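You operate a simulated robot arm through the tools that you are given. There is no shell and no other tool. Be economical: measure what you need, move in short steps, check, and stop when the job is done.

Carry out the task below with a simulated two-armed robot. There is one attempt and no reset: what you move stays moved.

## Task
Send the carriage home, clamp the three boards and run one cycle two-handed.
Fine: home before the clamps; start with both palm buttons.
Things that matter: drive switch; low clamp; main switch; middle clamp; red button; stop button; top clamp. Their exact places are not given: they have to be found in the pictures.

The check looks at the end state, three seconds after you hand in, the way a careful person would. Anything else that was tipped, shoved, dropped, spilled or broken makes it a failure.

## Robot
Two 7-joint arms with two-finger parallel grippers on one trunk, on a base that drives. Base frame: it is fixed to the floor where the robot stands at the start and does not move with it; the origin is under the middle of the robot, x ahead of it, y to its left, z up. Lengths are in mm, angles in rad, forces in N, time in s.
The left shoulder is at the start at [60, 143, 991], the right one opposite. With the tool pointing down near the work surface each hand reaches from about 320 to 740 mm from the robot's upright axis, wherever it stands, measured 20 degrees to its own side. Places, roughly: drive switch [700, 200, 800]; low clamp [-100, -1200, 800]; main switch [-2300, -6700, 900]; middle clamp [0, -1300, 1100]; red button [-1900, -6400, 1000]; stop button [1000, 300, 900]; top clamp [100, -1300, 1300]. Payload 1.57 kg a hand.
The TCP of each hand is the grasp point between the finger pads, 30 mm short of the fingertips. In the tool frame z runs along the fingers and y along their closing line. Largest opening 110 mm; finger width 24, thickness 12; the body of the gripper, 48 by 112 mm, starts 78 mm behind the TCP.
Orientation is told as [roll, pitch, yaw] about the base's x, y, z axes, in that order, counted from this pose: with the fingers straight down and closing along the base's y, the tool's x points along the base's -x, its y along +y and its z along -z.

## Interface
- The arms move only by the tool jog_arm. It takes "left_targets", "right_targets" or both (then of equal length, played together; a hand with none holds still); each is one flat list of numbers, 7 for each row, row after row: the shift along the tool's x, y, z in mm, then the turn, a rotation vector about the tool's x, y, z in rad, then the finger opening in mm, from 0 to 110. In form: [x, y, z, ax, ay, az, gripper, x, y, z, ax, ay, az, gripper, ...]. A call has 1 to 20 rows; each row is the pose to reach, as a shift and turn from the pose commanded when the call began, along the tool's axes at that moment. Rows are played at 5 a second. More than 50 mm and 0.15 rad between two rows, or a gripper value outside its range, and nothing of the call is played. A pose out of reach is approached as far as the arm can. The call stops where the force on the tool passes 90 N (or 10 N more than at its start, if that is more) or the arm is blocked; 0.2 s more then pass. The fingers move at their own pace (about 45 mm/s each) and stop on an object; they squeeze with about 28 N. The grip force told is the motor's: it shows also when the fingers shut on nothing. Time passes only in rows, and 0.2 s behind the last, so rows that repeat a pose let the fingers close. The reply holds the time, the measured pose of the TCP, the force on the tool along the base axes, the opening and the grip force, in the units named above and with some noise, with the torque about the TCP (base axes, N m) and any sound that the robot's microphone picked up.
- Cameras (640 x 400 px; columns grow to the right, rows downward): "scene" is now at [27.5, -48.8, 1595.1]; the picture's right is [-0.66, -0.75, 0.00], its down [-0.60, 0.53, -0.60] and it looks along [0.45, -0.39, -0.80] (base axes); focal length 214 px, centre (320, 200). "left" rides on the left gripper at [70, -16, -141] in its tool frame; the picture's right is [0.23, 0.97, 0.00], its down [-0.86, 0.20, -0.48] and it looks along [-0.47, 0.11, 0.88] (tool axes); focal length 222 px, centre (320, 200). "right" rides on the right gripper at [70, 16, -141] in its tool frame; the picture's right is [-0.23, 0.97, 0.00], its down [-0.86, -0.20, -0.48] and it looks along [-0.47, -0.11, 0.88] (tool axes); focal length 222 px, centre (320, 200).
- get_image(camera): a new picture of that camera. The clock stands still meanwhile.
- lift_body(by): slides the trunk up (or, below 0, down) by that many mm; the arms and the scene camera ride with it, the base frame stays. It gives what a move gives, with no picture.
- steer(legs): drives the robot by 1 to 6 legs, each [ahead, left, turn to the left] in mm, mm and rad, along the robot's own axes; the way and the turn of a leg run together, so that a leg with both is an arc; at most 1500 mm and 3.142 rad a leg. The arms and the cameras ride along, it lands a little off, and it stops where it bumps. It gives what a move gives.
- pan_tilt(pan, tilt): turns the head with the scene camera to pan (to the left, within 1.501 rad either way) and tilt (down, from -0.506 to 1.204), counted from straight ahead of the robot. It gives what a move gives.
- point_at(camera, pixels): for up to 12 pixels [column, row] of the newest picture of that camera ("zoom" is the newest enlarged one), the place [x, y, z] in the base frame of the surface seen there, good to about 2 mm. The clock stands still meanwhile.
- enlarge(camera, box): a new picture of the part [left, top, right, bottom] of that camera's present view, enlarged. The clock stands still meanwhile.
- finish_job(): hands the job in; it is judged then, once.

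Work in short steps. Measure before you move; look again where a grasp or a placing could have gone wrong, and mend it. You have 80 turns and 62 pictures in all, those below and enlarged ones among them. Open the grippers and draw the arms clear of the work before you hand the job in, unless the task says otherwise; then end with one line.

The tools are called after "Call:" as name(argument=value, ...) on one line, values as JSON. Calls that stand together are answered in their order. jog_arm: Moves the arms, as the interface text tells. Its arguments: {"type":"object","properties":{"left_targets":{"type":"array","items":{"type":"number"}},"right_targets":{"type":"array","items":{"type":"number"}}},"required":[]} The other tools are called the same way: lift_body (by) slides the trunk up or down; steer (legs) drives the base; pan_tilt (pan, tilt) turns the head that bears the scene camera; get_image (camera) takes a picture; point_at (camera, pixels) gives the place of the surface under pixels of a picture; enlarge (camera, box) takes an enlarged picture of a part of a camera's view; finish_job () hands the job in.

At the start:

```text
t: 0.0
left_ee_pos: [514.9, 250.1, 1106.2]
left_tool_rot: [0.0, 0.002, -0.001]
left_contact_force: [0.9, 0.4, 1.4]
left_wrist_torque: [-0.01, -0.04, -0.02]
left_finger_gap: 110.0
left_finger_force: 0.0
right_ee_pos: [490.7, -206.6, 1178.3]
right_tool_rot: [0.001, -0.004, 0.002]
right_contact_force: [0.7, 0.6, 0.3]
right_wrist_torque: [-0.03, -0.02, 0.02]
right_finger_gap: 109.9
right_finger_force: 0.1
trunk travel left (down, up): [-590.0, 0.0]
robot x, y, heading: [0.6, -0.7, 0.003]
head pan, tilt: [-0.719, 0.934]
```

scene: 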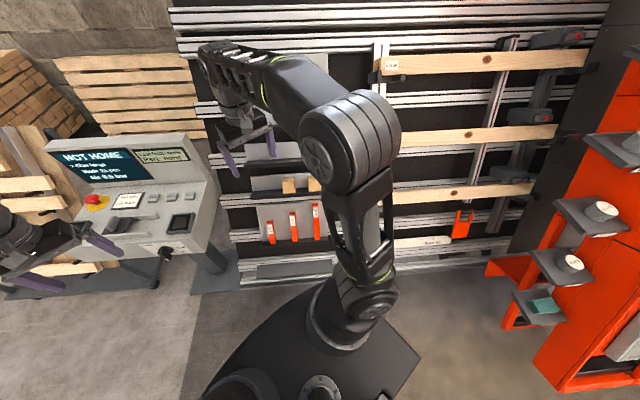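
right: 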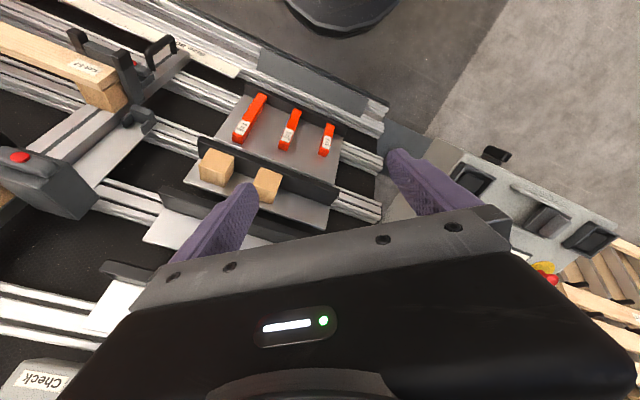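
left: 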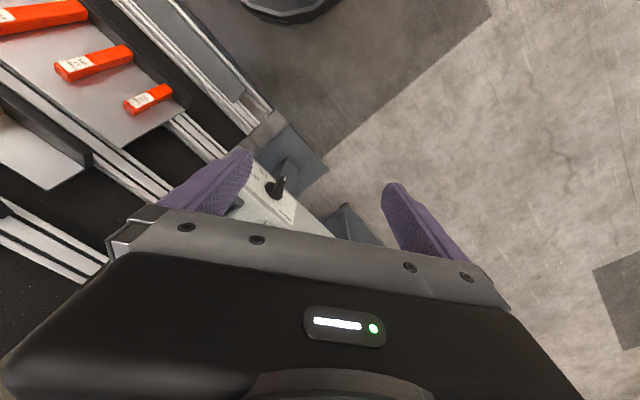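

The scene shows a console at (130,190) with screen "NOT HOME", and a frame with three boards on the right. I enlarge the console and the board side to read them.

Call:
enlarge(camera="scene", box=[30, 120, 230, 300])

Call:
enlarge(camera="scene", box=[360, 10, 640, 260])

Call:
point_at(camera="scene", pixels=[[97, 201], [168, 252], [118, 225], [182, 222], [105, 165], [390, 65], [545, 38], [530, 115], [465, 220], [500, 245], [605, 212], [570, 262]])

```text
2.22 times, centred on (130, 210) of scene
```

zoom: 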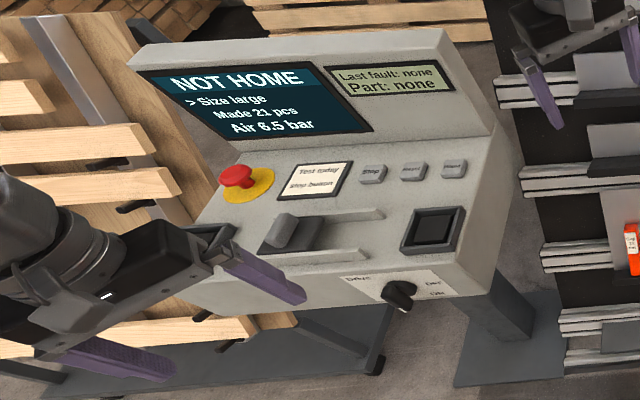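

```text
1.60 times, centred on (500, 135) of scene
```

zoom: 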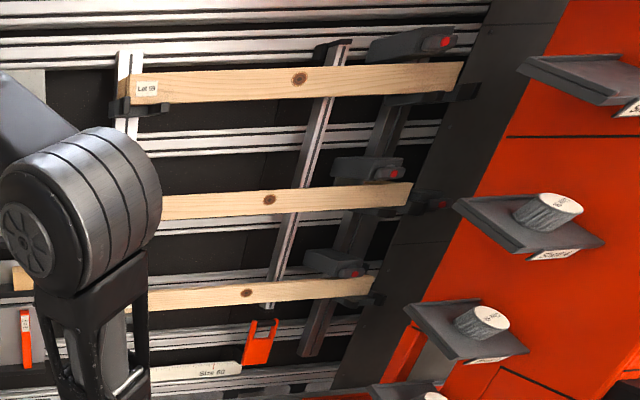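

```text
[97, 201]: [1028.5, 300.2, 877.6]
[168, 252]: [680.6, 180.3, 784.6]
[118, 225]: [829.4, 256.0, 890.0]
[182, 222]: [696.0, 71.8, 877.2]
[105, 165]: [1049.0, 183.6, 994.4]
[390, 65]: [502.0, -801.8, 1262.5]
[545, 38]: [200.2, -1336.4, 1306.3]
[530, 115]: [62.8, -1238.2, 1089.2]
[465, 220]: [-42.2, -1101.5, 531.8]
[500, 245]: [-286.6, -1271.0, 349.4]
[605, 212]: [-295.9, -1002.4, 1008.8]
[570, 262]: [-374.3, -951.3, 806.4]
```

The console carries small labels; I turn the head toward it for a straighter view.

Call:
pan_tilt(pan=0.2, tilt=0.75)

Call:
get_image(camera="scene")

```text
t: 1.2
left_ee_pos: [515.9, 249.5, 1106.2]
left_tool_rot: [0.002, -0.001, 0.001]
left_contact_force: [-0.4, 0.4, 0.0]
left_wrist_torque: [0.0, 0.03, -0.01]
left_finger_gap: 109.8
left_finger_force: 0.0
right_ee_pos: [490.8, -206.3, 1176.4]
right_tool_rot: [0.0, -0.004, -0.001]
right_contact_force: [0.0, 0.0, -0.4]
right_wrist_torque: [-0.01, 0.0, 0.0]
right_finger_gap: 109.9
right_finger_force: 0.0
trunk travel left (down, up): [-590.0, 0.0]
robot x, y, heading: [0.7, -0.4, 0.002]
head pan, tilt: [0.201, 0.75]
```

```text
56 pictures are left
```

scene: 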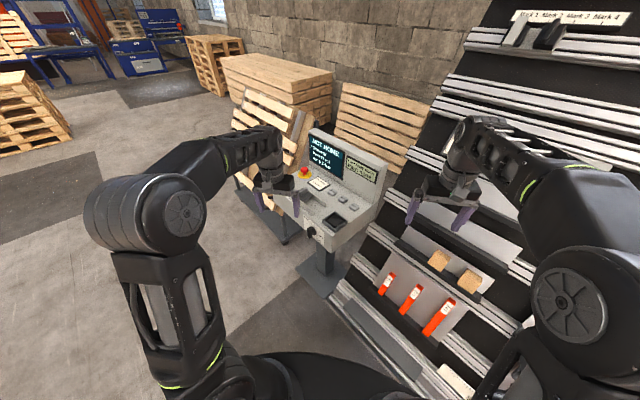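

Call:
enlarge(camera="scene", box=[280, 120, 400, 260])

Call:
enlarge(camera="scene", box=[480, 0, 640, 90])

```text
2.86 times, centred on (340, 190) of scene
```

zoom: 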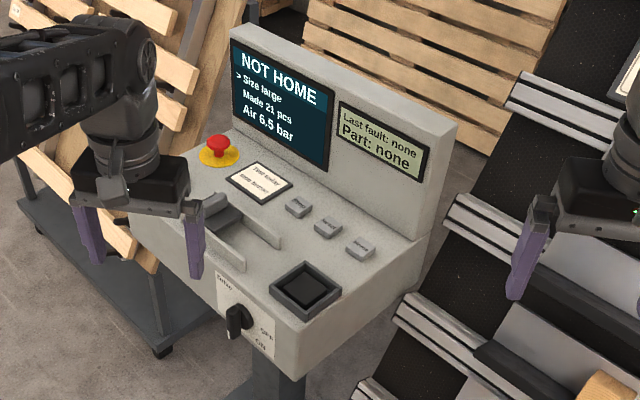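

```text
4.00 times, centred on (560, 45) of scene
```

zoom: 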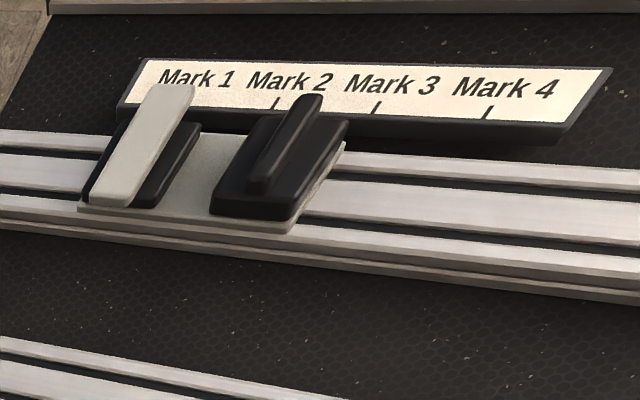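

Enlarging renders sharply, so I zoom tighter on the labels.

Call:
enlarge(camera="scene", box=[315, 175, 365, 206])

Call:
enlarge(camera="scene", box=[300, 205, 350, 246])

```text
12.80 times, centred on (340, 190) of scene
```

zoom: 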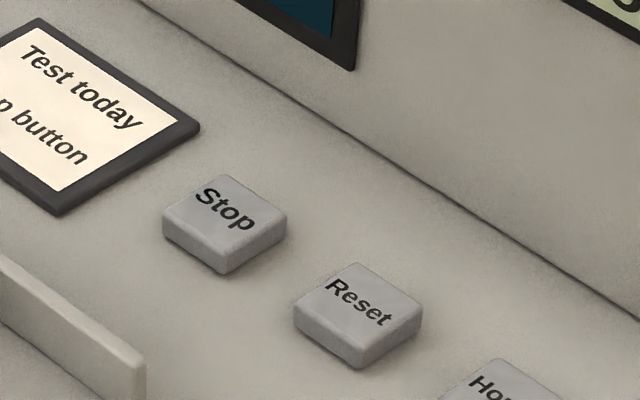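

```text
9.76 times, centred on (325, 226) of scene
```

zoom: 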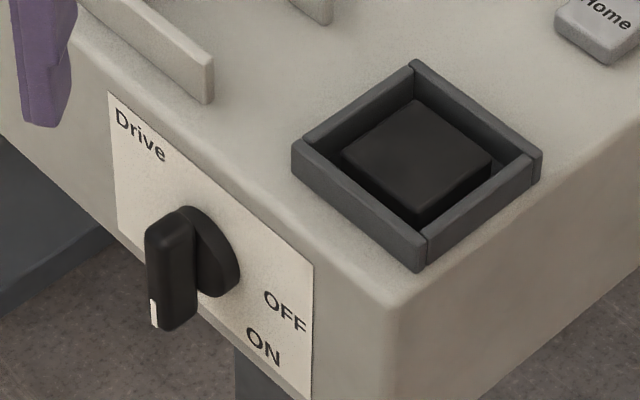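

The drive switch, palm recess and Stop/Reset/Home keys are clear. Now I look far right toward the main switch and red button.

Call:
pan_tilt(pan=-1.5, tilt=0.25)

Call:
get_image(camera="scene")

```text
t: 2.9
left_ee_pos: [516.1, 250.0, 1106.7]
left_tool_rot: [0.002, 0.0, 0.001]
left_contact_force: [-1.1, 0.5, 0.2]
left_wrist_torque: [0.0, 0.02, 0.01]
left_finger_gap: 109.8
left_finger_force: 0.0
right_ee_pos: [491.2, -206.0, 1177.9]
right_tool_rot: [0.0, -0.002, 0.0]
right_contact_force: [0.0, 0.1, -0.3]
right_wrist_torque: [-0.02, -0.02, 0.02]
right_finger_gap: 109.9
right_finger_force: 0.0
trunk travel left (down, up): [-590.0, 0.0]
robot x, y, heading: [-0.7, -0.3, 0.002]
head pan, tilt: [-1.499, 0.25]
```

```text
51 pictures are left
```

scene: 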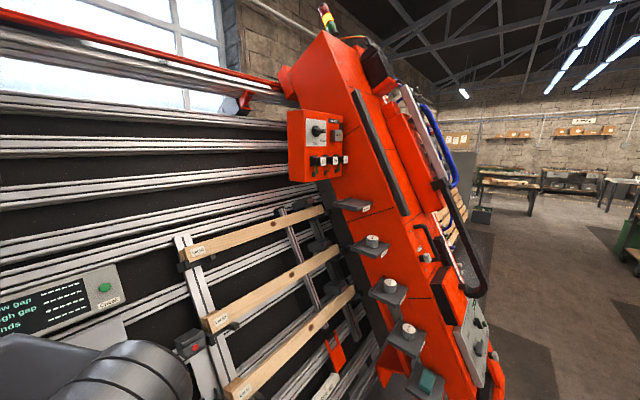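

There is a saw beam with a control box at (315,145), a check box at (100,290), and a side panel at (475,345). I zoom on each.

Call:
enlarge(camera="scene", box=[280, 100, 360, 190])

Call:
enlarge(camera="scene", box=[0, 255, 140, 345])

Call:
enlarge(camera="scene", box=[170, 190, 330, 320])

Call:
enlarge(camera="scene", box=[430, 280, 530, 400])

Call:
enlarge(camera="scene", box=[430, 100, 640, 230])

```text
4.44 times, centred on (320, 145) of scene
```

zoom: 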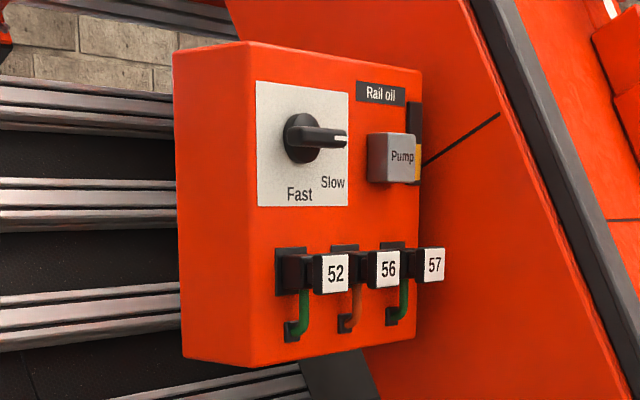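

```text
4.44 times, centred on (70, 300) of scene
```

zoom: 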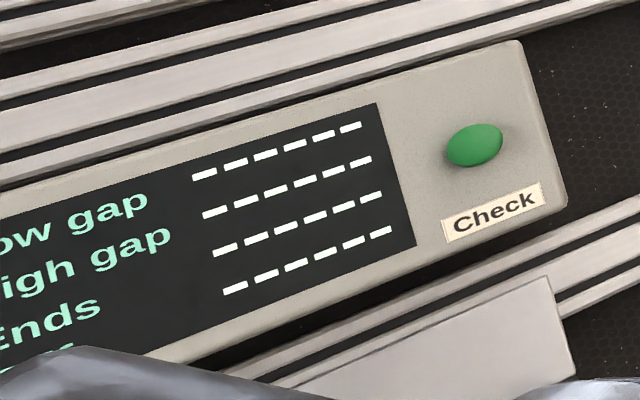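

```text
3.08 times, centred on (250, 255) of scene
```

zoom: 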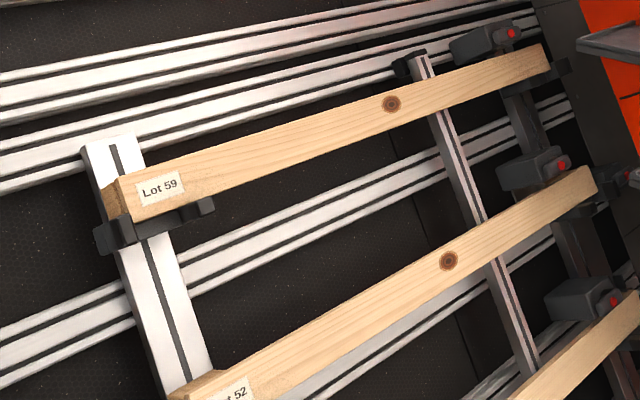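

```text
3.33 times, centred on (480, 340) of scene
```

zoom: 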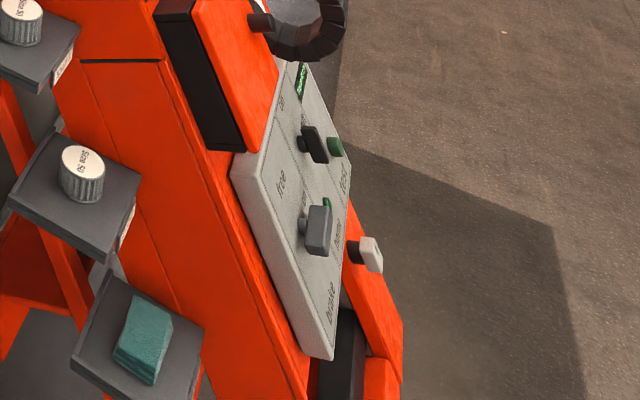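

```text
3.05 times, centred on (535, 165) of scene
```

zoom: 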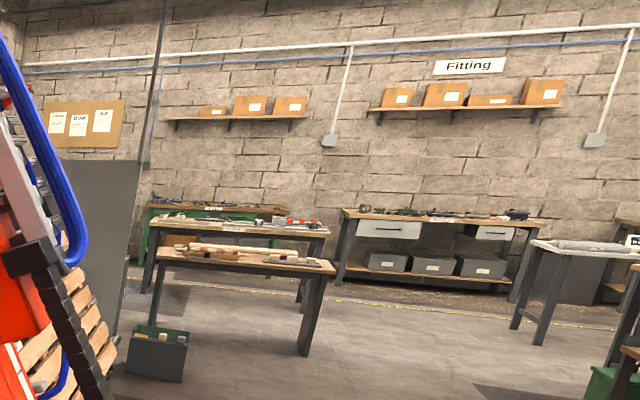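

The clamps have red-capped levers; the far bench items look unrelated to this machine. Now I look back at the console and measure its key points.

Call:
pan_tilt(pan=0.2, tilt=0.75)

Call:
enlarge(camera="scene", box=[280, 120, 400, 260])

Call:
point_at(camera="zoom", pixels=[[218, 142], [305, 288], [360, 247], [328, 226], [298, 205], [238, 320], [235, 335], [262, 355], [215, 275], [262, 232], [299, 377], [418, 240]])

```text
t: 4.7
left_ee_pos: [516.6, 250.2, 1106.8]
left_tool_rot: [0.0, 0.0, -0.002]
left_contact_force: [0.0, 0.0, -0.2]
left_wrist_torque: [0.01, -0.03, -0.02]
left_finger_gap: 110.0
left_finger_force: 0.0
right_ee_pos: [490.1, -206.1, 1177.9]
right_tool_rot: [0.002, -0.002, 0.001]
right_contact_force: [0.6, -0.1, -0.2]
right_wrist_torque: [0.01, -0.01, 0.02]
right_finger_gap: 110.2
right_finger_force: 0.1
trunk travel left (down, up): [-590.0, 0.0]
robot x, y, heading: [-1.2, 1.6, -0.0]
head pan, tilt: [0.201, 0.75]
```

```text
2.86 times, centred on (340, 190) of scene
```

zoom: 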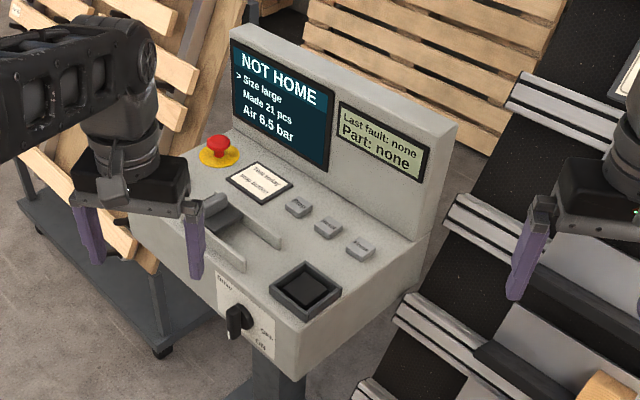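

```text
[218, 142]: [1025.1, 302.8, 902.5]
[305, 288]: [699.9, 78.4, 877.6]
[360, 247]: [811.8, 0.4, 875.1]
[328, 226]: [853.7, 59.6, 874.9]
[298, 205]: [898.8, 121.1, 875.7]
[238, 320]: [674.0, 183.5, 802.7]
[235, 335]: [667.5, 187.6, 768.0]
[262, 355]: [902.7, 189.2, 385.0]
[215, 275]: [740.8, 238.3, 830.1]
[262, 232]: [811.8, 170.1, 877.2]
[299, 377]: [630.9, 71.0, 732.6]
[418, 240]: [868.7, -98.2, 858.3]
```

The console's key row runs along (-0.585,-0.81), so its operator side faces (-0.81,0.585). I drive to stand squarely in front of it, about 600 mm from the palms, and look.

Call:
steer(legs=[[0, 570, 0], [0, 0, -0.625], [240, 184, 0]])

Call:
pan_tilt(pan=0, tilt=0.8)

Call:
get_image(camera="scene")

```text
t: 11.2
left_ee_pos: [866.8, 470.5, 1106.1]
left_tool_rot: [0.0, 0.0, -0.624]
left_contact_force: [-0.5, 0.0, -0.5]
left_wrist_torque: [-0.01, 0.02, 0.02]
left_finger_gap: 110.0
left_finger_force: 0.1
right_ee_pos: [580.7, 115.4, 1177.2]
right_tool_rot: [-0.001, -0.002, -0.625]
right_contact_force: [-0.2, 0.4, 0.7]
right_wrist_torque: [0.0, 0.02, 0.02]
right_finger_gap: 110.0
right_finger_force: 0.1
trunk travel left (down, up): [-590.0, 0.0]
robot x, y, heading: [303.0, 570.4, -0.622]
head pan, tilt: [0.201, 0.75]
```

```text
t: 12.0
left_ee_pos: [867.2, 470.2, 1105.9]
left_tool_rot: [-0.001, 0.001, -0.625]
left_contact_force: [0.1, 0.1, 0.0]
left_wrist_torque: [-0.02, -0.02, -0.03]
left_finger_gap: 110.2
left_finger_force: 0.0
right_ee_pos: [579.3, 115.5, 1177.4]
right_tool_rot: [0.0, -0.004, -0.625]
right_contact_force: [0.5, 0.3, -0.1]
right_wrist_torque: [-0.01, 0.01, 0.03]
right_finger_gap: 109.9
right_finger_force: 0.0
trunk travel left (down, up): [-590.0, 0.0]
robot x, y, heading: [302.3, 570.4, -0.623]
head pan, tilt: [0.0, 0.799]
```

```text
44 pictures are left
```

scene: 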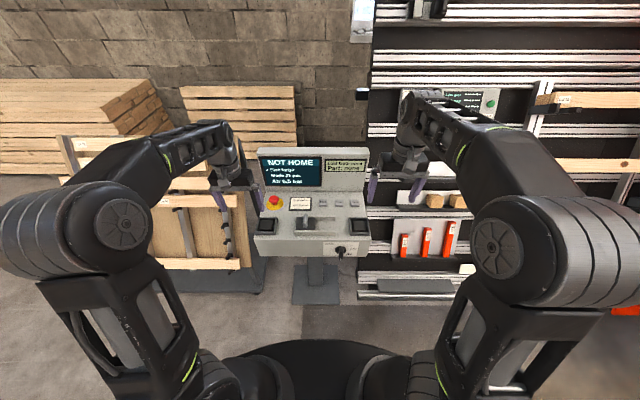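

Now squarely in front. Zoom and measure the panel.

Call:
enlarge(camera="scene", box=[248, 180, 376, 260])

Call:
point_at(camera="zoom", pixels=[[85, 228], [555, 230], [135, 98], [325, 118], [395, 115], [470, 115], [470, 350], [435, 350], [310, 200], [300, 240], [50, 260], [590, 260]])

```text
5.00 times, centred on (312, 220) of scene
```

zoom: 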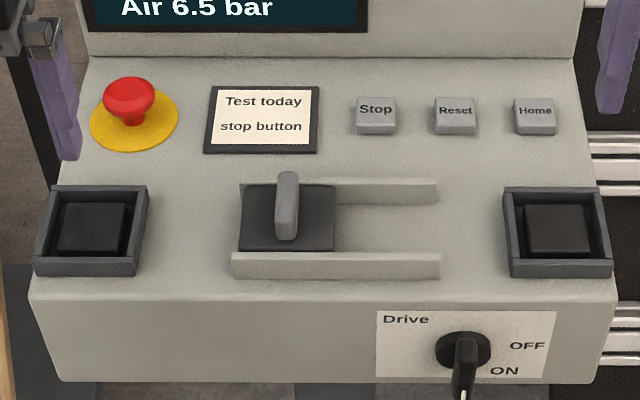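

```text
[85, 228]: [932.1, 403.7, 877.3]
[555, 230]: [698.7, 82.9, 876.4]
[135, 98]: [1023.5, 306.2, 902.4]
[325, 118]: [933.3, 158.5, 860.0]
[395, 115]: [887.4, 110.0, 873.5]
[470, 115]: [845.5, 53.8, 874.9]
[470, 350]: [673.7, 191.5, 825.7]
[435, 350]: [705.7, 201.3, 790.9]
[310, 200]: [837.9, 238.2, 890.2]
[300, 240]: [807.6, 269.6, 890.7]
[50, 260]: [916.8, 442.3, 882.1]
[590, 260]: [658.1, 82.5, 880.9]
```

The panel is seen well: knob at (463,350), Home key at (535,115), palms at (85,228) and (555,230). To judge and turn the drive knob I back off 110 mm and bring the right hand horizontal in front of it, which also gives its camera a low view.

Call:
steer(legs=[[-110, 0, 0]])

Call:
jog_arm(right_targets=[3, 10, 29, 0, -0.13, 0, 110, 7, 21, 58, 0, -0.26, 0, 110, 10, 31, 87, 0, -0.39, 0, 110, 13, 41, 116, 0, -0.52, 0, 90, 17, 52, 145, 0, -0.65, 0, 80, 20, 62, 174, 0, -0.78, 0, 80, 23, 72, 203, 0, -0.91, 0, 80, 27, 83, 231, 0, -1.04, 0, 80, 30, 93, 260, 0, -1.17, 0, 80, 33, 103, 289, 0, -1.3, 0, 80, 37, 114, 318, 0, -1.43, 0, 80, 40, 124, 347, 0, -1.57, 0, 80])

Call:
get_image(camera="right")

```text
t: 13.2
left_ee_pos: [776.7, 537.3, 1107.6]
left_tool_rot: [0.0, -0.002, -0.623]
left_contact_force: [-1.3, -0.9, -0.8]
left_wrist_torque: [-0.04, 0.0, -0.02]
left_finger_gap: 110.1
left_finger_force: 0.1
right_ee_pos: [490.5, 181.7, 1178.0]
right_tool_rot: [0.0, -0.003, -0.624]
right_contact_force: [0.3, 0.3, 0.1]
right_wrist_torque: [-0.01, -0.04, 0.01]
right_finger_gap: 110.0
right_finger_force: 0.0
trunk travel left (down, up): [-590.0, 0.0]
robot x, y, heading: [210.1, 634.4, -0.623]
head pan, tilt: [0.0, 0.799]
```

```text
t: 15.8
left_ee_pos: [779.8, 541.1, 1104.7]
left_tool_rot: [-0.003, -0.001, -0.623]
left_contact_force: [-0.2, -0.1, -0.4]
left_wrist_torque: [-0.09, 0.07, 0.0]
left_finger_gap: 110.0
left_finger_force: 0.1
right_ee_pos: [711.9, 314.0, 902.8]
right_tool_rot: [-0.636, -1.495, -0.015]
right_contact_force: [0.6, -0.7, 0.1]
right_wrist_torque: [0.01, 0.02, -0.13]
right_finger_gap: 79.7
right_finger_force: 0.0
right hand out of reach, approached as far as the arm can: row 6, 7, 8, 9, 10, 11, 12
trunk travel left (down, up): [-590.0, 0.0]
robot x, y, heading: [210.6, 635.9, -0.623]
head pan, tilt: [0.0, 0.799]
```

```text
42 pictures are left
```

right: 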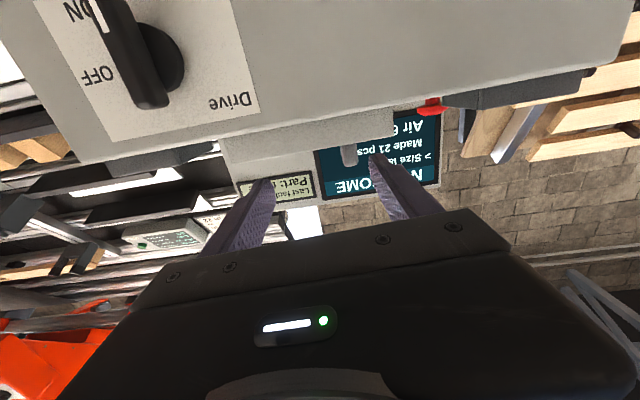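

The right camera, now under the hand, shows the knob from below (upside down): white mark at (97,15) near "ON". I zoom and measure the geometry.

Call:
enlarge(camera="right", box=[30, 0, 270, 150])

Call:
point_at(camera="right", pixels=[[98, 15], [140, 100], [118, 55], [78, 12], [98, 75], [170, 60], [232, 103], [245, 80]])

```text
2.67 times, centred on (150, 75) of right
```

zoom: 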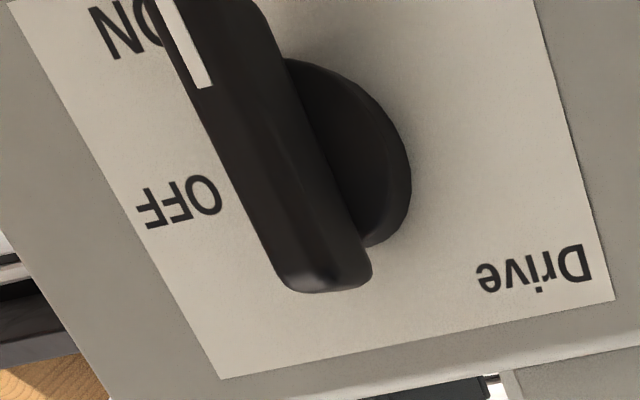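

```text
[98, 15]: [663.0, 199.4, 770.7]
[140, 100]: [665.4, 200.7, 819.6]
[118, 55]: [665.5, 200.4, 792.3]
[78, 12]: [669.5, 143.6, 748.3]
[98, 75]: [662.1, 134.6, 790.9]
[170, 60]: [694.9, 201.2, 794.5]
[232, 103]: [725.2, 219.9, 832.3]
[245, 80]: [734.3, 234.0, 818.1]
```

Bar ends measure vertical with the mark down at the ON side, so the drive looks ON; the screen will confirm. I bring the right hand back up to tool-down.

Call:
jog_arm(right_targets=[-24, -12, -5, 0, 0.13, 0, 80, -48, -25, -10, 0, 0.26, 0, 60, -72, -37, -15, 0, 0.39, 0, 40, -96, -50, -20, 0, 0.52, 0, 20, -120, -62, -25, 0, 0.65, 0, 0, -144, -75, -30, 0, 0.78, 0, 0, -168, -87, -35, 0, 0.91, 0, 0, -192, -100, -40, 0, 1.04, 0, 0, -216, -112, -45, 0, 1.17, 0, 0, -240, -125, -50, 0, 1.3, 0, 0, -264, -137, -55, 0, 1.43, 0, 0, -280, -150, -60, 0, 1.53, 0, 0])

```text
t: 18.4
left_ee_pos: [775.4, 534.8, 1107.1]
left_tool_rot: [0.001, -0.001, -0.626]
left_contact_force: [-0.8, -0.6, 0.7]
left_wrist_torque: [0.03, -0.01, 0.01]
left_finger_gap: 109.8
left_finger_force: 0.0
right_ee_pos: [605.1, 237.8, 1152.0]
right_tool_rot: [-0.047, -0.04, -0.644]
right_contact_force: [0.2, -0.4, 0.5]
right_wrist_torque: [0.06, -0.03, -0.01]
right_finger_gap: 0.0
right_finger_force: 21.0
right hand out of reach, approached as far as the arm can: row 11, 12
trunk travel left (down, up): [-590.0, 0.0]
robot x, y, heading: [211.5, 635.1, -0.628]
head pan, tilt: [0.0, 0.799]
```

Hand is back up. Drive 200 mm forward so Home and both palms come into reach.

Call:
steer(legs=[[200, 0, 0]])

Call:
get_image(camera="scene")

```text
t: 20.0
left_ee_pos: [942.0, 415.4, 1106.0]
left_tool_rot: [0.0, 0.001, -0.627]
left_contact_force: [-0.4, 0.2, -1.5]
left_wrist_torque: [-0.01, 0.05, 0.02]
left_finger_gap: 110.2
left_finger_force: 0.0
right_ee_pos: [768.6, 119.1, 1151.1]
right_tool_rot: [-0.052, -0.04, -0.648]
right_contact_force: [0.4, 0.0, 0.6]
right_wrist_torque: [-0.01, 0.03, 0.0]
right_finger_gap: 0.0
right_finger_force: 21.1
trunk travel left (down, up): [-590.0, 0.0]
robot x, y, heading: [372.7, 515.7, -0.628]
head pan, tilt: [0.0, 0.799]
```

```text
40 pictures are left
```

scene: 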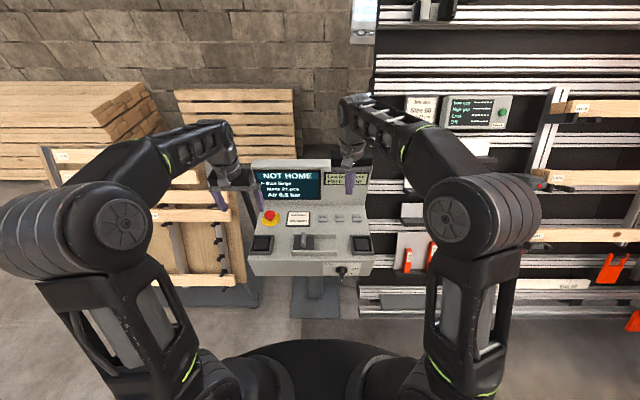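

Home key is about 105 mm ahead and 71 mm right of the right TCP. I move over it with closed fingers, tip about 30 mm above.

Call:
jog_arm(right_targets=[-16, -11, 32, 0, 0.01, 0, 0, -31, -22, 64, 0, 0.02, 0, 0, -46, -33, 95, -0.01, 0.03, -0.01, 0, -62, -44, 127, -0.01, 0.04, -0.01, 0, -77, -55, 158, -0.01, 0.05, -0.02, 0, -92, -65, 190, -0.016, 0.062, -0.02, 0, -92, -65, 222, -0.016, 0.062, -0.02, 0])

Call:
enlarge(camera="scene", box=[240, 150, 380, 290])

Call:
get_image(camera="right")

```text
t: 21.6
left_ee_pos: [941.1, 414.5, 1106.0]
left_tool_rot: [0.0, 0.0, -0.628]
left_contact_force: [0.9, 0.5, -0.7]
left_wrist_torque: [0.03, 0.01, 0.03]
left_finger_gap: 110.0
left_finger_force: 0.2
right_ee_pos: [802.1, -1.3, 938.0]
right_tool_rot: [-0.034, 0.021, -0.628]
right_contact_force: [0.2, -0.6, 0.6]
right_wrist_torque: [0.02, 0.01, -0.03]
right_finger_gap: 0.2
right_finger_force: 21.9
trunk travel left (down, up): [-590.0, 0.0]
robot x, y, heading: [379.1, 516.3, -0.628]
head pan, tilt: [0.0, 0.799]
```

```text
2.86 times, centred on (310, 220) of scene
```

zoom: 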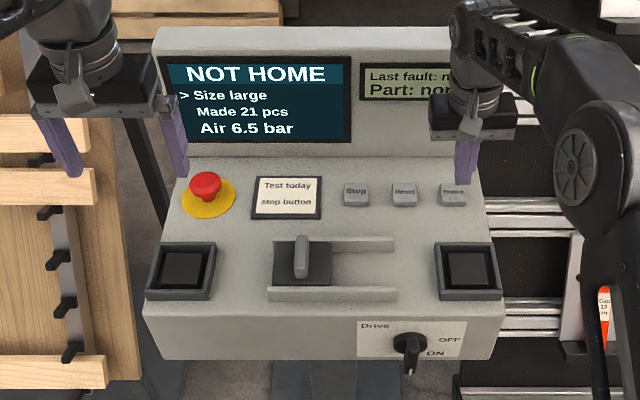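

```text
38 pictures are left
```

right: 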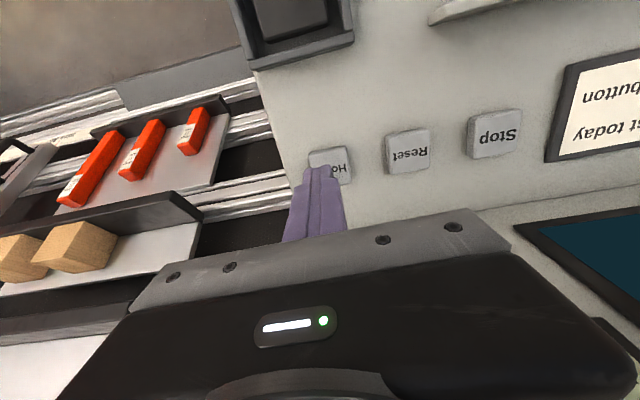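

Tip hovers close to Home. Measure key corners from the right camera.

Call:
point_at(camera="right", pixels=[[340, 152], [346, 176], [316, 155], [325, 160], [312, 166], [400, 150]])

```text
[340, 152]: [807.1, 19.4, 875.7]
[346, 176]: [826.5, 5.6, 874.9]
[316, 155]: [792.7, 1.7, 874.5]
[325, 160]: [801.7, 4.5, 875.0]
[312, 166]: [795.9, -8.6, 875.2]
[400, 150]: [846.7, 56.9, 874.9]
```

Key centre is about (810,3,875); the tip needs ~4 mm forward and 10 mm left. I shift and press about 5 mm, then withdraw.

Call:
jog_arm(right_targets=[-4, 10, 5, -0.04, 0, 0, 0, -4, 10, 20, -0.04, 0, 0, 0, -4, 10, 30, -0.04, 0, 0, 0, -4, 10, 35, -0.04, 0, 0, 0, -4, 10, 38, -0.04, 0, 0, 0, -4, 10, 40, -0.04, 0, 0, 0, -4, 10, 40, -0.04, 0, 0, 0, -4, 10, 20, -0.04, 0, 0, 0, -4, 10, -20, -0.04, 0, 0, 0])

Call:
enlarge(camera="scene", box=[240, 150, 380, 290])

```text
t: 23.6
left_ee_pos: [940.6, 415.5, 1108.1]
left_tool_rot: [0.002, 0.0, -0.628]
left_contact_force: [0.8, 0.2, -0.3]
left_wrist_torque: [0.03, 0.01, -0.01]
left_finger_gap: 110.1
left_finger_force: 0.0
right_ee_pos: [812.3, 3.9, 958.6]
right_tool_rot: [0.005, 0.024, -0.629]
right_contact_force: [-0.9, 0.8, -0.5]
right_wrist_torque: [-0.02, -0.02, 0.0]
right_finger_gap: 0.2
right_finger_force: 21.2
trunk travel left (down, up): [-590.0, 0.0]
robot x, y, heading: [379.8, 516.5, -0.627]
head pan, tilt: [0.0, 0.799]
heard: click
```

```text
2.86 times, centred on (310, 220) of scene
```

zoom: 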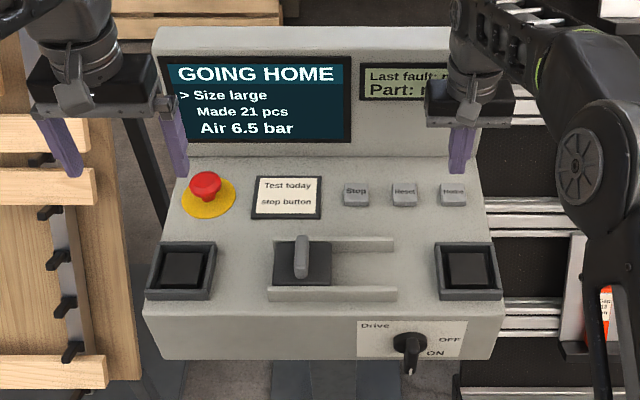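

The screen says GOING HOME, so the drive is on. I raise the hand, back off, and look toward the frame and the moving carriage.

Call:
jog_arm(right_targets=[30, 0, -45, 0, 0, 0, 0, 60, 0, -90, 0, 0, 0, 0, 90, 0, -135, 0, 0, 0, 0, 120, 0, -180, 0, 0, 0, 0])

Call:
steer(legs=[[-300, 0, 0], [0, -900, 0]])

Call:
pan_tilt(pan=-0.6, tilt=0.45)

Call:
get_image(camera="scene")

```text
refused: row 1 steps farther than a row can; nothing moved
```

```text
t: 30.1
left_ee_pos: [168.3, -144.1, 1107.2]
left_tool_rot: [0.0, 0.0, -0.605]
left_contact_force: [-0.3, -0.2, 0.4]
left_wrist_torque: [-0.03, 0.03, 0.0]
left_finger_gap: 110.1
left_finger_force: 0.1
right_ee_pos: [50.1, -558.7, 957.3]
right_tool_rot: [0.008, 0.023, -0.607]
right_contact_force: [0.4, -0.2, -0.2]
right_wrist_torque: [0.0, -0.02, 0.01]
right_finger_gap: 0.0
right_finger_force: 21.8
trunk travel left (down, up): [-590.0, 0.0]
robot x, y, heading: [-396.9, -56.1, -0.605]
head pan, tilt: [0.0, 0.799]
```

```text
t: 31.1
left_ee_pos: [167.8, -145.2, 1107.1]
left_tool_rot: [-0.001, -0.001, -0.607]
left_contact_force: [-0.1, 0.5, 0.2]
left_wrist_torque: [-0.01, -0.03, 0.0]
left_finger_gap: 110.1
left_finger_force: 0.1
right_ee_pos: [48.4, -558.0, 957.9]
right_tool_rot: [0.005, 0.02, -0.608]
right_contact_force: [0.7, 0.5, -0.3]
right_wrist_torque: [-0.01, 0.01, 0.0]
right_finger_gap: 0.0
right_finger_force: 21.0
trunk travel left (down, up): [-590.0, 0.0]
robot x, y, heading: [-399.5, -57.2, -0.606]
head pan, tilt: [-0.6, 0.45]
```

```text
36 pictures are left
```

scene: 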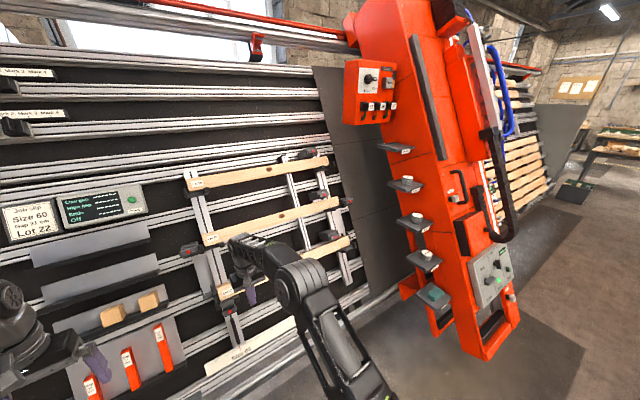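

The orange carriage has moved away to the right end. Zoom in on the job slip and the clamps.

Call:
enlarge(camera="scene", box=[270, 135, 370, 260])

Call:
enlarge(camera="scene", box=[0, 180, 150, 250])

```text
3.20 times, centred on (320, 198) of scene
```

zoom: 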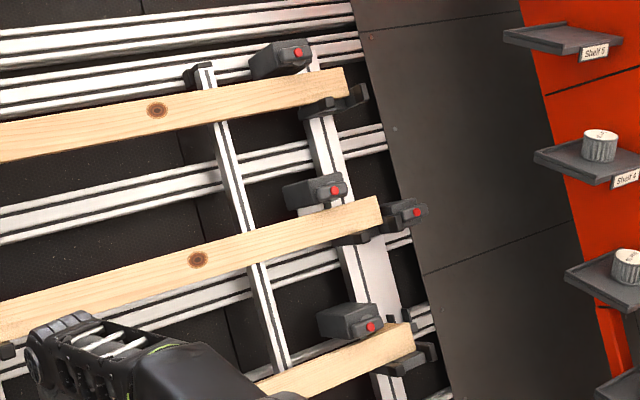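

```text
4.27 times, centred on (75, 215) of scene
```

zoom: 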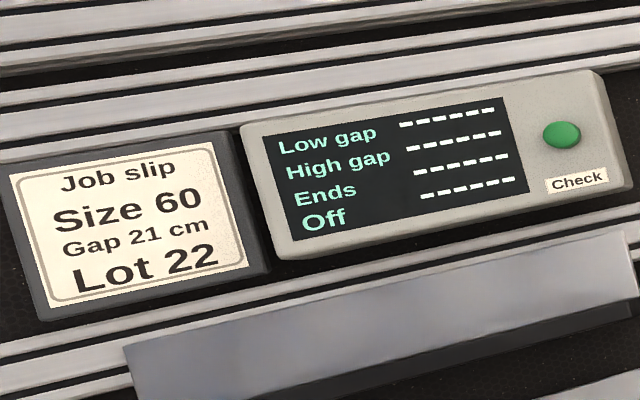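

Each board has a black clamp head with a red button, plus another block at (415,210) at the middle board's end. I pull both hands in, then slide right and look straight on.

Call:
jog_arm(left_targets=[28, 0, 0, 0, 0, 0, 110, 56, 0, 0, 0, 0, 0, 90, 84, 0, 0, 0, 0, 0, 60, 112, 0, 0, 0, 0, 0, 30, 140, 0, 0, 0, 0, 0, 0, 150, 0, 0, 0, 0, 0, 0], right_targets=[40, 0, -20, 0, 0, 0, 0, 80, 0, -45, 0, 0, 0, 0, 120, 0, -70, 0, 0, 0, 0, 160, 0, -95, 0, 0, 0, 0, 200, 0, -120, 0, 0, 0, 0, 240, 0, -140, 0, 0, 0, 0])

Call:
steer(legs=[[0, -600, 0], [300, 0, 0]])

Call:
pan_tilt(pan=-0.1, tilt=0.5)

Call:
get_image(camera="scene")

```text
t: 32.5
left_ee_pos: [43.8, -57.1, 1106.5]
left_tool_rot: [0.0, 0.0, -0.602]
left_contact_force: [0.6, 0.2, 0.6]
left_wrist_torque: [-0.01, -0.03, 0.0]
left_finger_gap: 9.5
left_finger_force: 0.8
right_ee_pos: [-147.0, -421.9, 1099.7]
right_tool_rot: [0.005, 0.02, -0.607]
right_contact_force: [0.4, 1.2, 0.7]
right_wrist_torque: [-0.02, -0.03, 0.05]
right_finger_gap: 0.0
right_finger_force: 21.9
trunk travel left (down, up): [-590.0, 0.0]
robot x, y, heading: [-398.5, -57.4, -0.604]
head pan, tilt: [-0.6, 0.45]
```

```text
t: 37.5
left_ee_pos: [-51.8, -722.9, 1105.7]
left_tool_rot: [0.0, 0.002, -0.607]
left_contact_force: [0.5, -1.0, 0.6]
left_wrist_torque: [0.01, 0.01, -0.01]
left_finger_gap: 0.0
left_finger_force: 20.7
right_ee_pos: [-244.1, -1086.1, 1099.5]
right_tool_rot: [0.006, 0.024, -0.609]
right_contact_force: [-1.4, 0.1, -0.2]
right_wrist_torque: [-0.02, 0.01, -0.01]
right_finger_gap: 0.0
right_finger_force: 21.1
trunk travel left (down, up): [-590.0, 0.0]
robot x, y, heading: [-497.0, -718.5, -0.608]
head pan, tilt: [-0.6, 0.45]
```

```text
t: 38.4
left_ee_pos: [-53.6, -723.7, 1106.3]
left_tool_rot: [0.002, 0.001, -0.609]
left_contact_force: [0.0, 0.0, 0.3]
left_wrist_torque: [-0.01, 0.02, 0.02]
left_finger_gap: 0.1
left_finger_force: 21.5
right_ee_pos: [-245.0, -1087.2, 1099.2]
right_tool_rot: [0.007, 0.022, -0.609]
right_contact_force: [-0.3, -0.5, -0.3]
right_wrist_torque: [0.03, -0.02, 0.01]
right_finger_gap: 0.0
right_finger_force: 21.1
trunk travel left (down, up): [-590.0, 0.0]
robot x, y, heading: [-498.4, -717.9, -0.606]
head pan, tilt: [-0.099, 0.499]
```

```text
33 pictures are left
```

scene: 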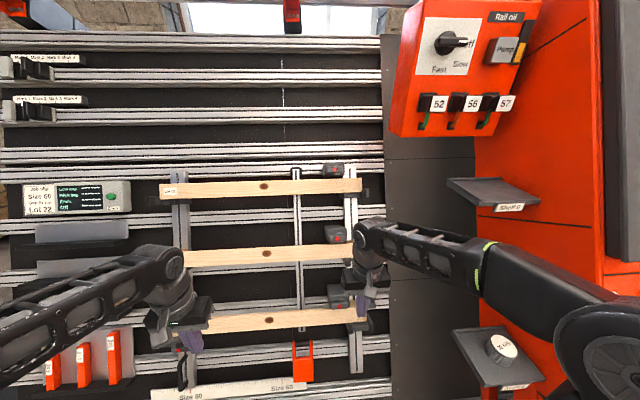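

Clamps are ahead: heads around (335,170), (338,233), (340,297). I zoom and also measure how close the carriage trays are.

Call:
enlarge(camera="scene", box=[280, 150, 400, 345])

Call:
point_at(camera="scene", pixels=[[334, 170], [336, 233], [338, 290], [370, 190], [455, 190], [540, 205], [455, 335], [510, 385], [400, 130], [310, 187], [310, 250], [310, 320]])

```text
2.05 times, centred on (340, 248) of scene
```

zoom: 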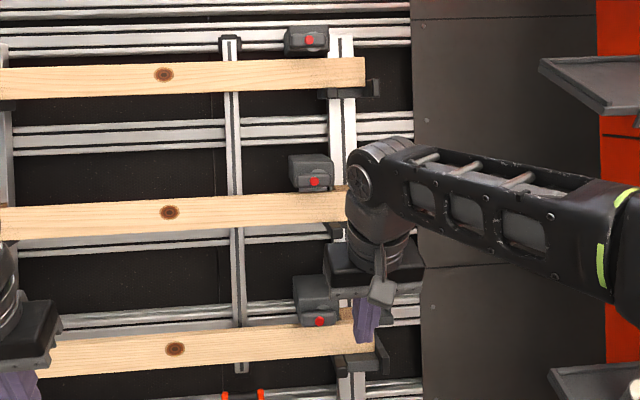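

```text
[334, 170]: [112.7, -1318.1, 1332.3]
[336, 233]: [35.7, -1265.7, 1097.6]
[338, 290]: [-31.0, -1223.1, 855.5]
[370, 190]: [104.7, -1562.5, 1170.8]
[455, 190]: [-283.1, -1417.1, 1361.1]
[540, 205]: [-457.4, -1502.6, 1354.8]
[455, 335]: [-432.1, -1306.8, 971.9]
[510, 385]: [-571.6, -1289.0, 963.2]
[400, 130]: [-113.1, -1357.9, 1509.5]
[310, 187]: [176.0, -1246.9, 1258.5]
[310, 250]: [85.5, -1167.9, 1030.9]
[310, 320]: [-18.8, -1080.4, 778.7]
```

The trays are ~450 mm to the robot's right, OK. I zoom close on the top and middle clamp heads to understand them.

Call:
enlarge(camera="scene", box=[322, 155, 372, 200])

Call:
enlarge(camera="scene", box=[320, 270, 370, 345])

```text
8.89 times, centred on (347, 178) of scene
```

zoom: 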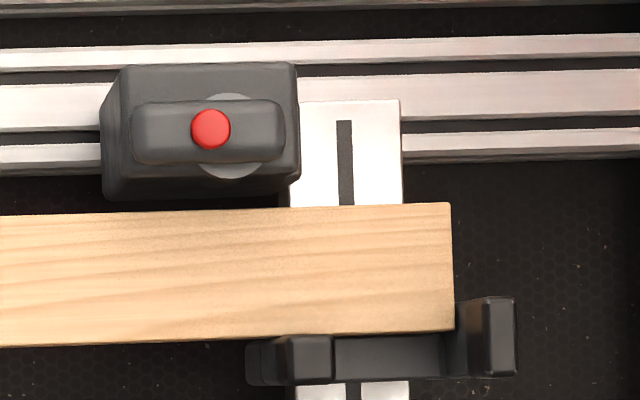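

```text
5.33 times, centred on (345, 308) of scene
```

zoom: 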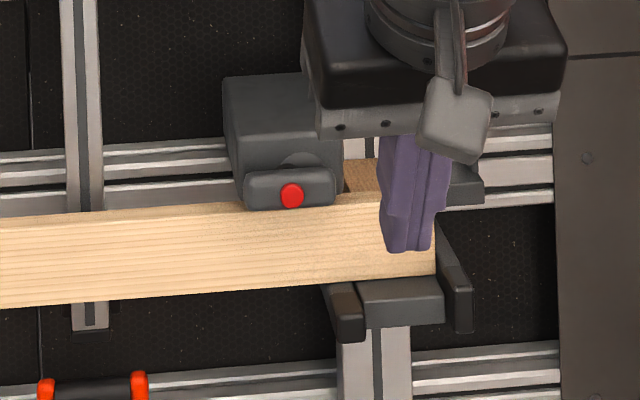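

The clamp heads carry a horizontal bar on a round hub with a red centre – quarter-turn handles or push buttons. Before approaching I check floor clearance between my base and the leaning wall's foot.

Call:
pan_tilt(pan=-0.2, tilt=1.1)

Call:
get_image(camera="scene")

```text
t: 39.4
left_ee_pos: [-52.6, -722.2, 1105.3]
left_tool_rot: [0.001, 0.001, -0.608]
left_contact_force: [0.5, -0.6, -0.4]
left_wrist_torque: [0.0, -0.01, 0.03]
left_finger_gap: 0.0
left_finger_force: 21.1
right_ee_pos: [-244.3, -1087.6, 1100.4]
right_tool_rot: [0.004, 0.02, -0.61]
right_contact_force: [-0.1, -0.2, 0.0]
right_wrist_torque: [0.01, 0.01, 0.02]
right_finger_gap: 0.0
right_finger_force: 21.4
trunk travel left (down, up): [-590.0, 0.0]
robot x, y, heading: [-497.3, -719.5, -0.605]
head pan, tilt: [-0.201, 1.1]
```

```text
29 pictures are left
```

scene: 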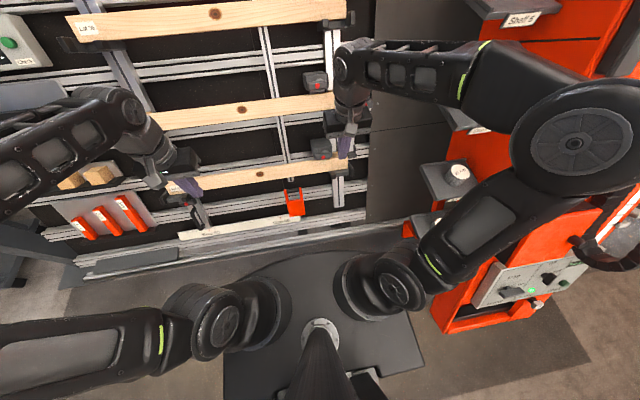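

Call:
point_at(camera="scene", pixels=[[290, 252], [285, 240], [275, 225], [412, 320], [424, 370], [440, 333], [405, 235], [330, 232], [430, 250], [455, 195]])

```text
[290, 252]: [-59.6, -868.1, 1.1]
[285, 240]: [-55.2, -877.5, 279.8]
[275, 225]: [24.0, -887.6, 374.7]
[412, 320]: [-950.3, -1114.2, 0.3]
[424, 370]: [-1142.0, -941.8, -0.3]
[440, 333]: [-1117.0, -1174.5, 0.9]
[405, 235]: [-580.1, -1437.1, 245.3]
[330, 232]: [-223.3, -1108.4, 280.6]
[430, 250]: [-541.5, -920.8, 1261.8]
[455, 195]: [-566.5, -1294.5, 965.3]
```

Call:
point_at(camera="scene", pixels=[[300, 262], [270, 265], [340, 255], [230, 300], [225, 380], [415, 340], [422, 372], [375, 250], [300, 245], [200, 255], [120, 268]])

```text
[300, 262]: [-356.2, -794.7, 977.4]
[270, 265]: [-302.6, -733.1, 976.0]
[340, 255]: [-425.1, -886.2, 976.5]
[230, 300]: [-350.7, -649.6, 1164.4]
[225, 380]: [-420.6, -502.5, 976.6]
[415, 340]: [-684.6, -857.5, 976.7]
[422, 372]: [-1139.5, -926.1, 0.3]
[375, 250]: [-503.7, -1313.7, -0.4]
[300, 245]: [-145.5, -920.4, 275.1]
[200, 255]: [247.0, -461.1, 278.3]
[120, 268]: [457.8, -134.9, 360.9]
```

The black plate is just my trunk at z 977; the base is hidden. The left hand camera should see the base/foot gap.

Call:
get_image(camera="left")

```text
28 pictures are left
```

left: 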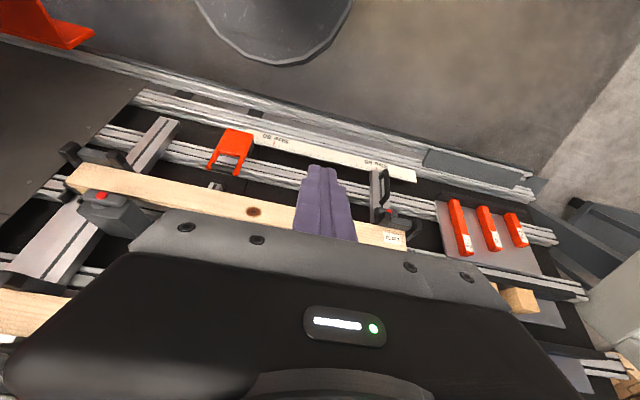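

The dark disc at the top (275,20) is my base front. I measure it against the wall foot.

Call:
point_at(camera="left", pixels=[[290, 58], [280, 40], [340, 15], [210, 25], [280, 112], [260, 102], [225, 95], [60, 35], [95, 198], [90, 30]])

```text
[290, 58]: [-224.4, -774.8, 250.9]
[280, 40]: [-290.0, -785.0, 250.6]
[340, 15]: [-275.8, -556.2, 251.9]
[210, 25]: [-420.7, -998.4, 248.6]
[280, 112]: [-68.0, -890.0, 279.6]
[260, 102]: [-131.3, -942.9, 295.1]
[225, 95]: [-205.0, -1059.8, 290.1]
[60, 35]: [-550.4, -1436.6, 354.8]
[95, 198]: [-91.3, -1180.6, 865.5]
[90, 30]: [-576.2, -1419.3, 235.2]
```

Base radius is ~288, height 250, foot lip at 450 ahead: room for ~110 mm. I slide left 80, forward 110, then pitch the right hand toward the wall in front of the middle clamp.

Call:
steer(legs=[[0, 80, 0], [110, 0, 0]])

Call:
jog_arm(right_targets=[-7, -8, -7, 0, -0.136, 0, 0, -14, -17, -15, 0, -0.272, 0, 0, -21, -25, -22, 0, -0.41, 0, 0, -28, -34, -30, 0, -0.545, 0, 0, -35, -42, -37, 0, -0.68, 0, 0, -42, -51, -45, 0, -0.82, 0, 0, -49, -59, -52, 0, -0.955, 0, 0, -55, -68, -60, 0, -1.09, 0, 0])

Call:
get_image(camera="right")

```text
t: 41.3
left_ee_pos: [83.8, -720.5, 1106.0]
left_tool_rot: [-0.001, 0.002, -0.608]
left_contact_force: [0.0, -0.3, -0.1]
left_wrist_torque: [0.01, 0.02, 0.03]
left_finger_gap: 0.2
left_finger_force: 21.4
right_ee_pos: [-106.9, -1084.2, 1099.4]
right_tool_rot: [0.006, 0.023, -0.61]
right_contact_force: [-0.2, -0.4, -1.7]
right_wrist_torque: [0.04, 0.07, 0.0]
right_finger_gap: 0.0
right_finger_force: 21.4
trunk travel left (down, up): [-590.0, 0.0]
robot x, y, heading: [-361.6, -716.9, -0.608]
head pan, tilt: [-0.201, 1.1]
```

```text
t: 43.1
left_ee_pos: [82.6, -720.6, 1106.7]
left_tool_rot: [0.0, -0.002, -0.609]
left_contact_force: [-0.9, 0.1, 0.0]
left_wrist_torque: [0.0, 0.02, 0.01]
left_finger_gap: 0.1
left_finger_force: 21.3
right_ee_pos: [-97.9, -1175.6, 1159.2]
right_tool_rot: [0.009, -1.017, -0.622]
right_contact_force: [-0.1, 0.7, -0.4]
right_wrist_torque: [0.0, 0.0, 0.01]
right_finger_gap: 0.1
right_finger_force: 21.8
right hand out of reach, approached as far as the arm can: row 8
trunk travel left (down, up): [-590.0, 0.0]
robot x, y, heading: [-361.9, -714.7, -0.603]
head pan, tilt: [-0.201, 1.1]
```

```text
27 pictures are left
```

right: 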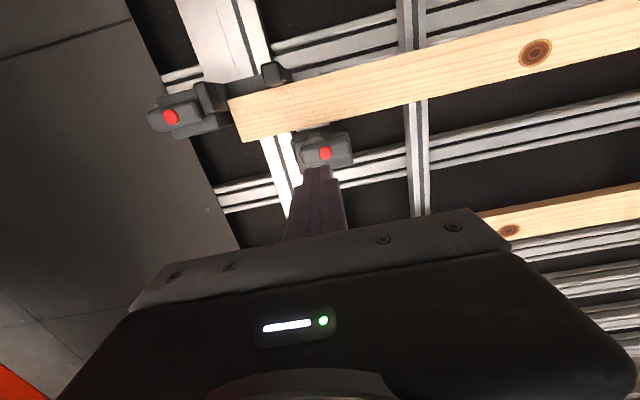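

The middle clamp is right ahead of the fingertips (325,150), and a second similar red-dot block at (170,117). Zoom in and measure.

Call:
enlarge(camera="right", box=[140, 60, 360, 190])

Call:
point_at(camera="right", pixels=[[326, 153], [310, 158], [345, 150], [300, 150], [352, 140], [325, 133], [170, 117], [250, 120], [300, 128]])

```text
2.91 times, centred on (250, 125) of right
```

zoom: 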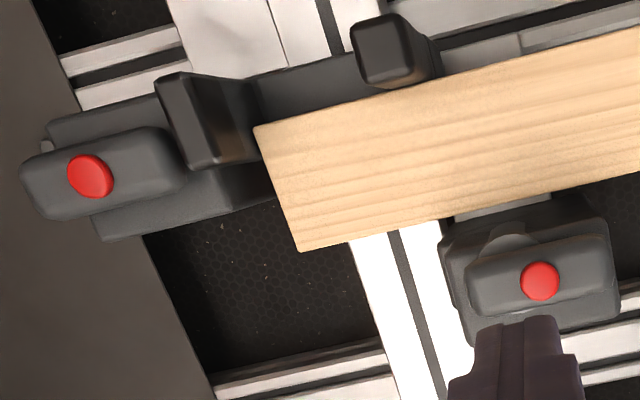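

```text
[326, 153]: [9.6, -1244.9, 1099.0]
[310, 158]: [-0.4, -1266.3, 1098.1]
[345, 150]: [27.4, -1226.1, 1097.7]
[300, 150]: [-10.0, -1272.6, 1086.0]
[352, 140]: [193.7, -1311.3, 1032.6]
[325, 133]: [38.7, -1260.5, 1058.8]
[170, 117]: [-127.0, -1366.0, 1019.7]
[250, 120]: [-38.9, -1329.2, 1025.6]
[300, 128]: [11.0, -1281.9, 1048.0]
```

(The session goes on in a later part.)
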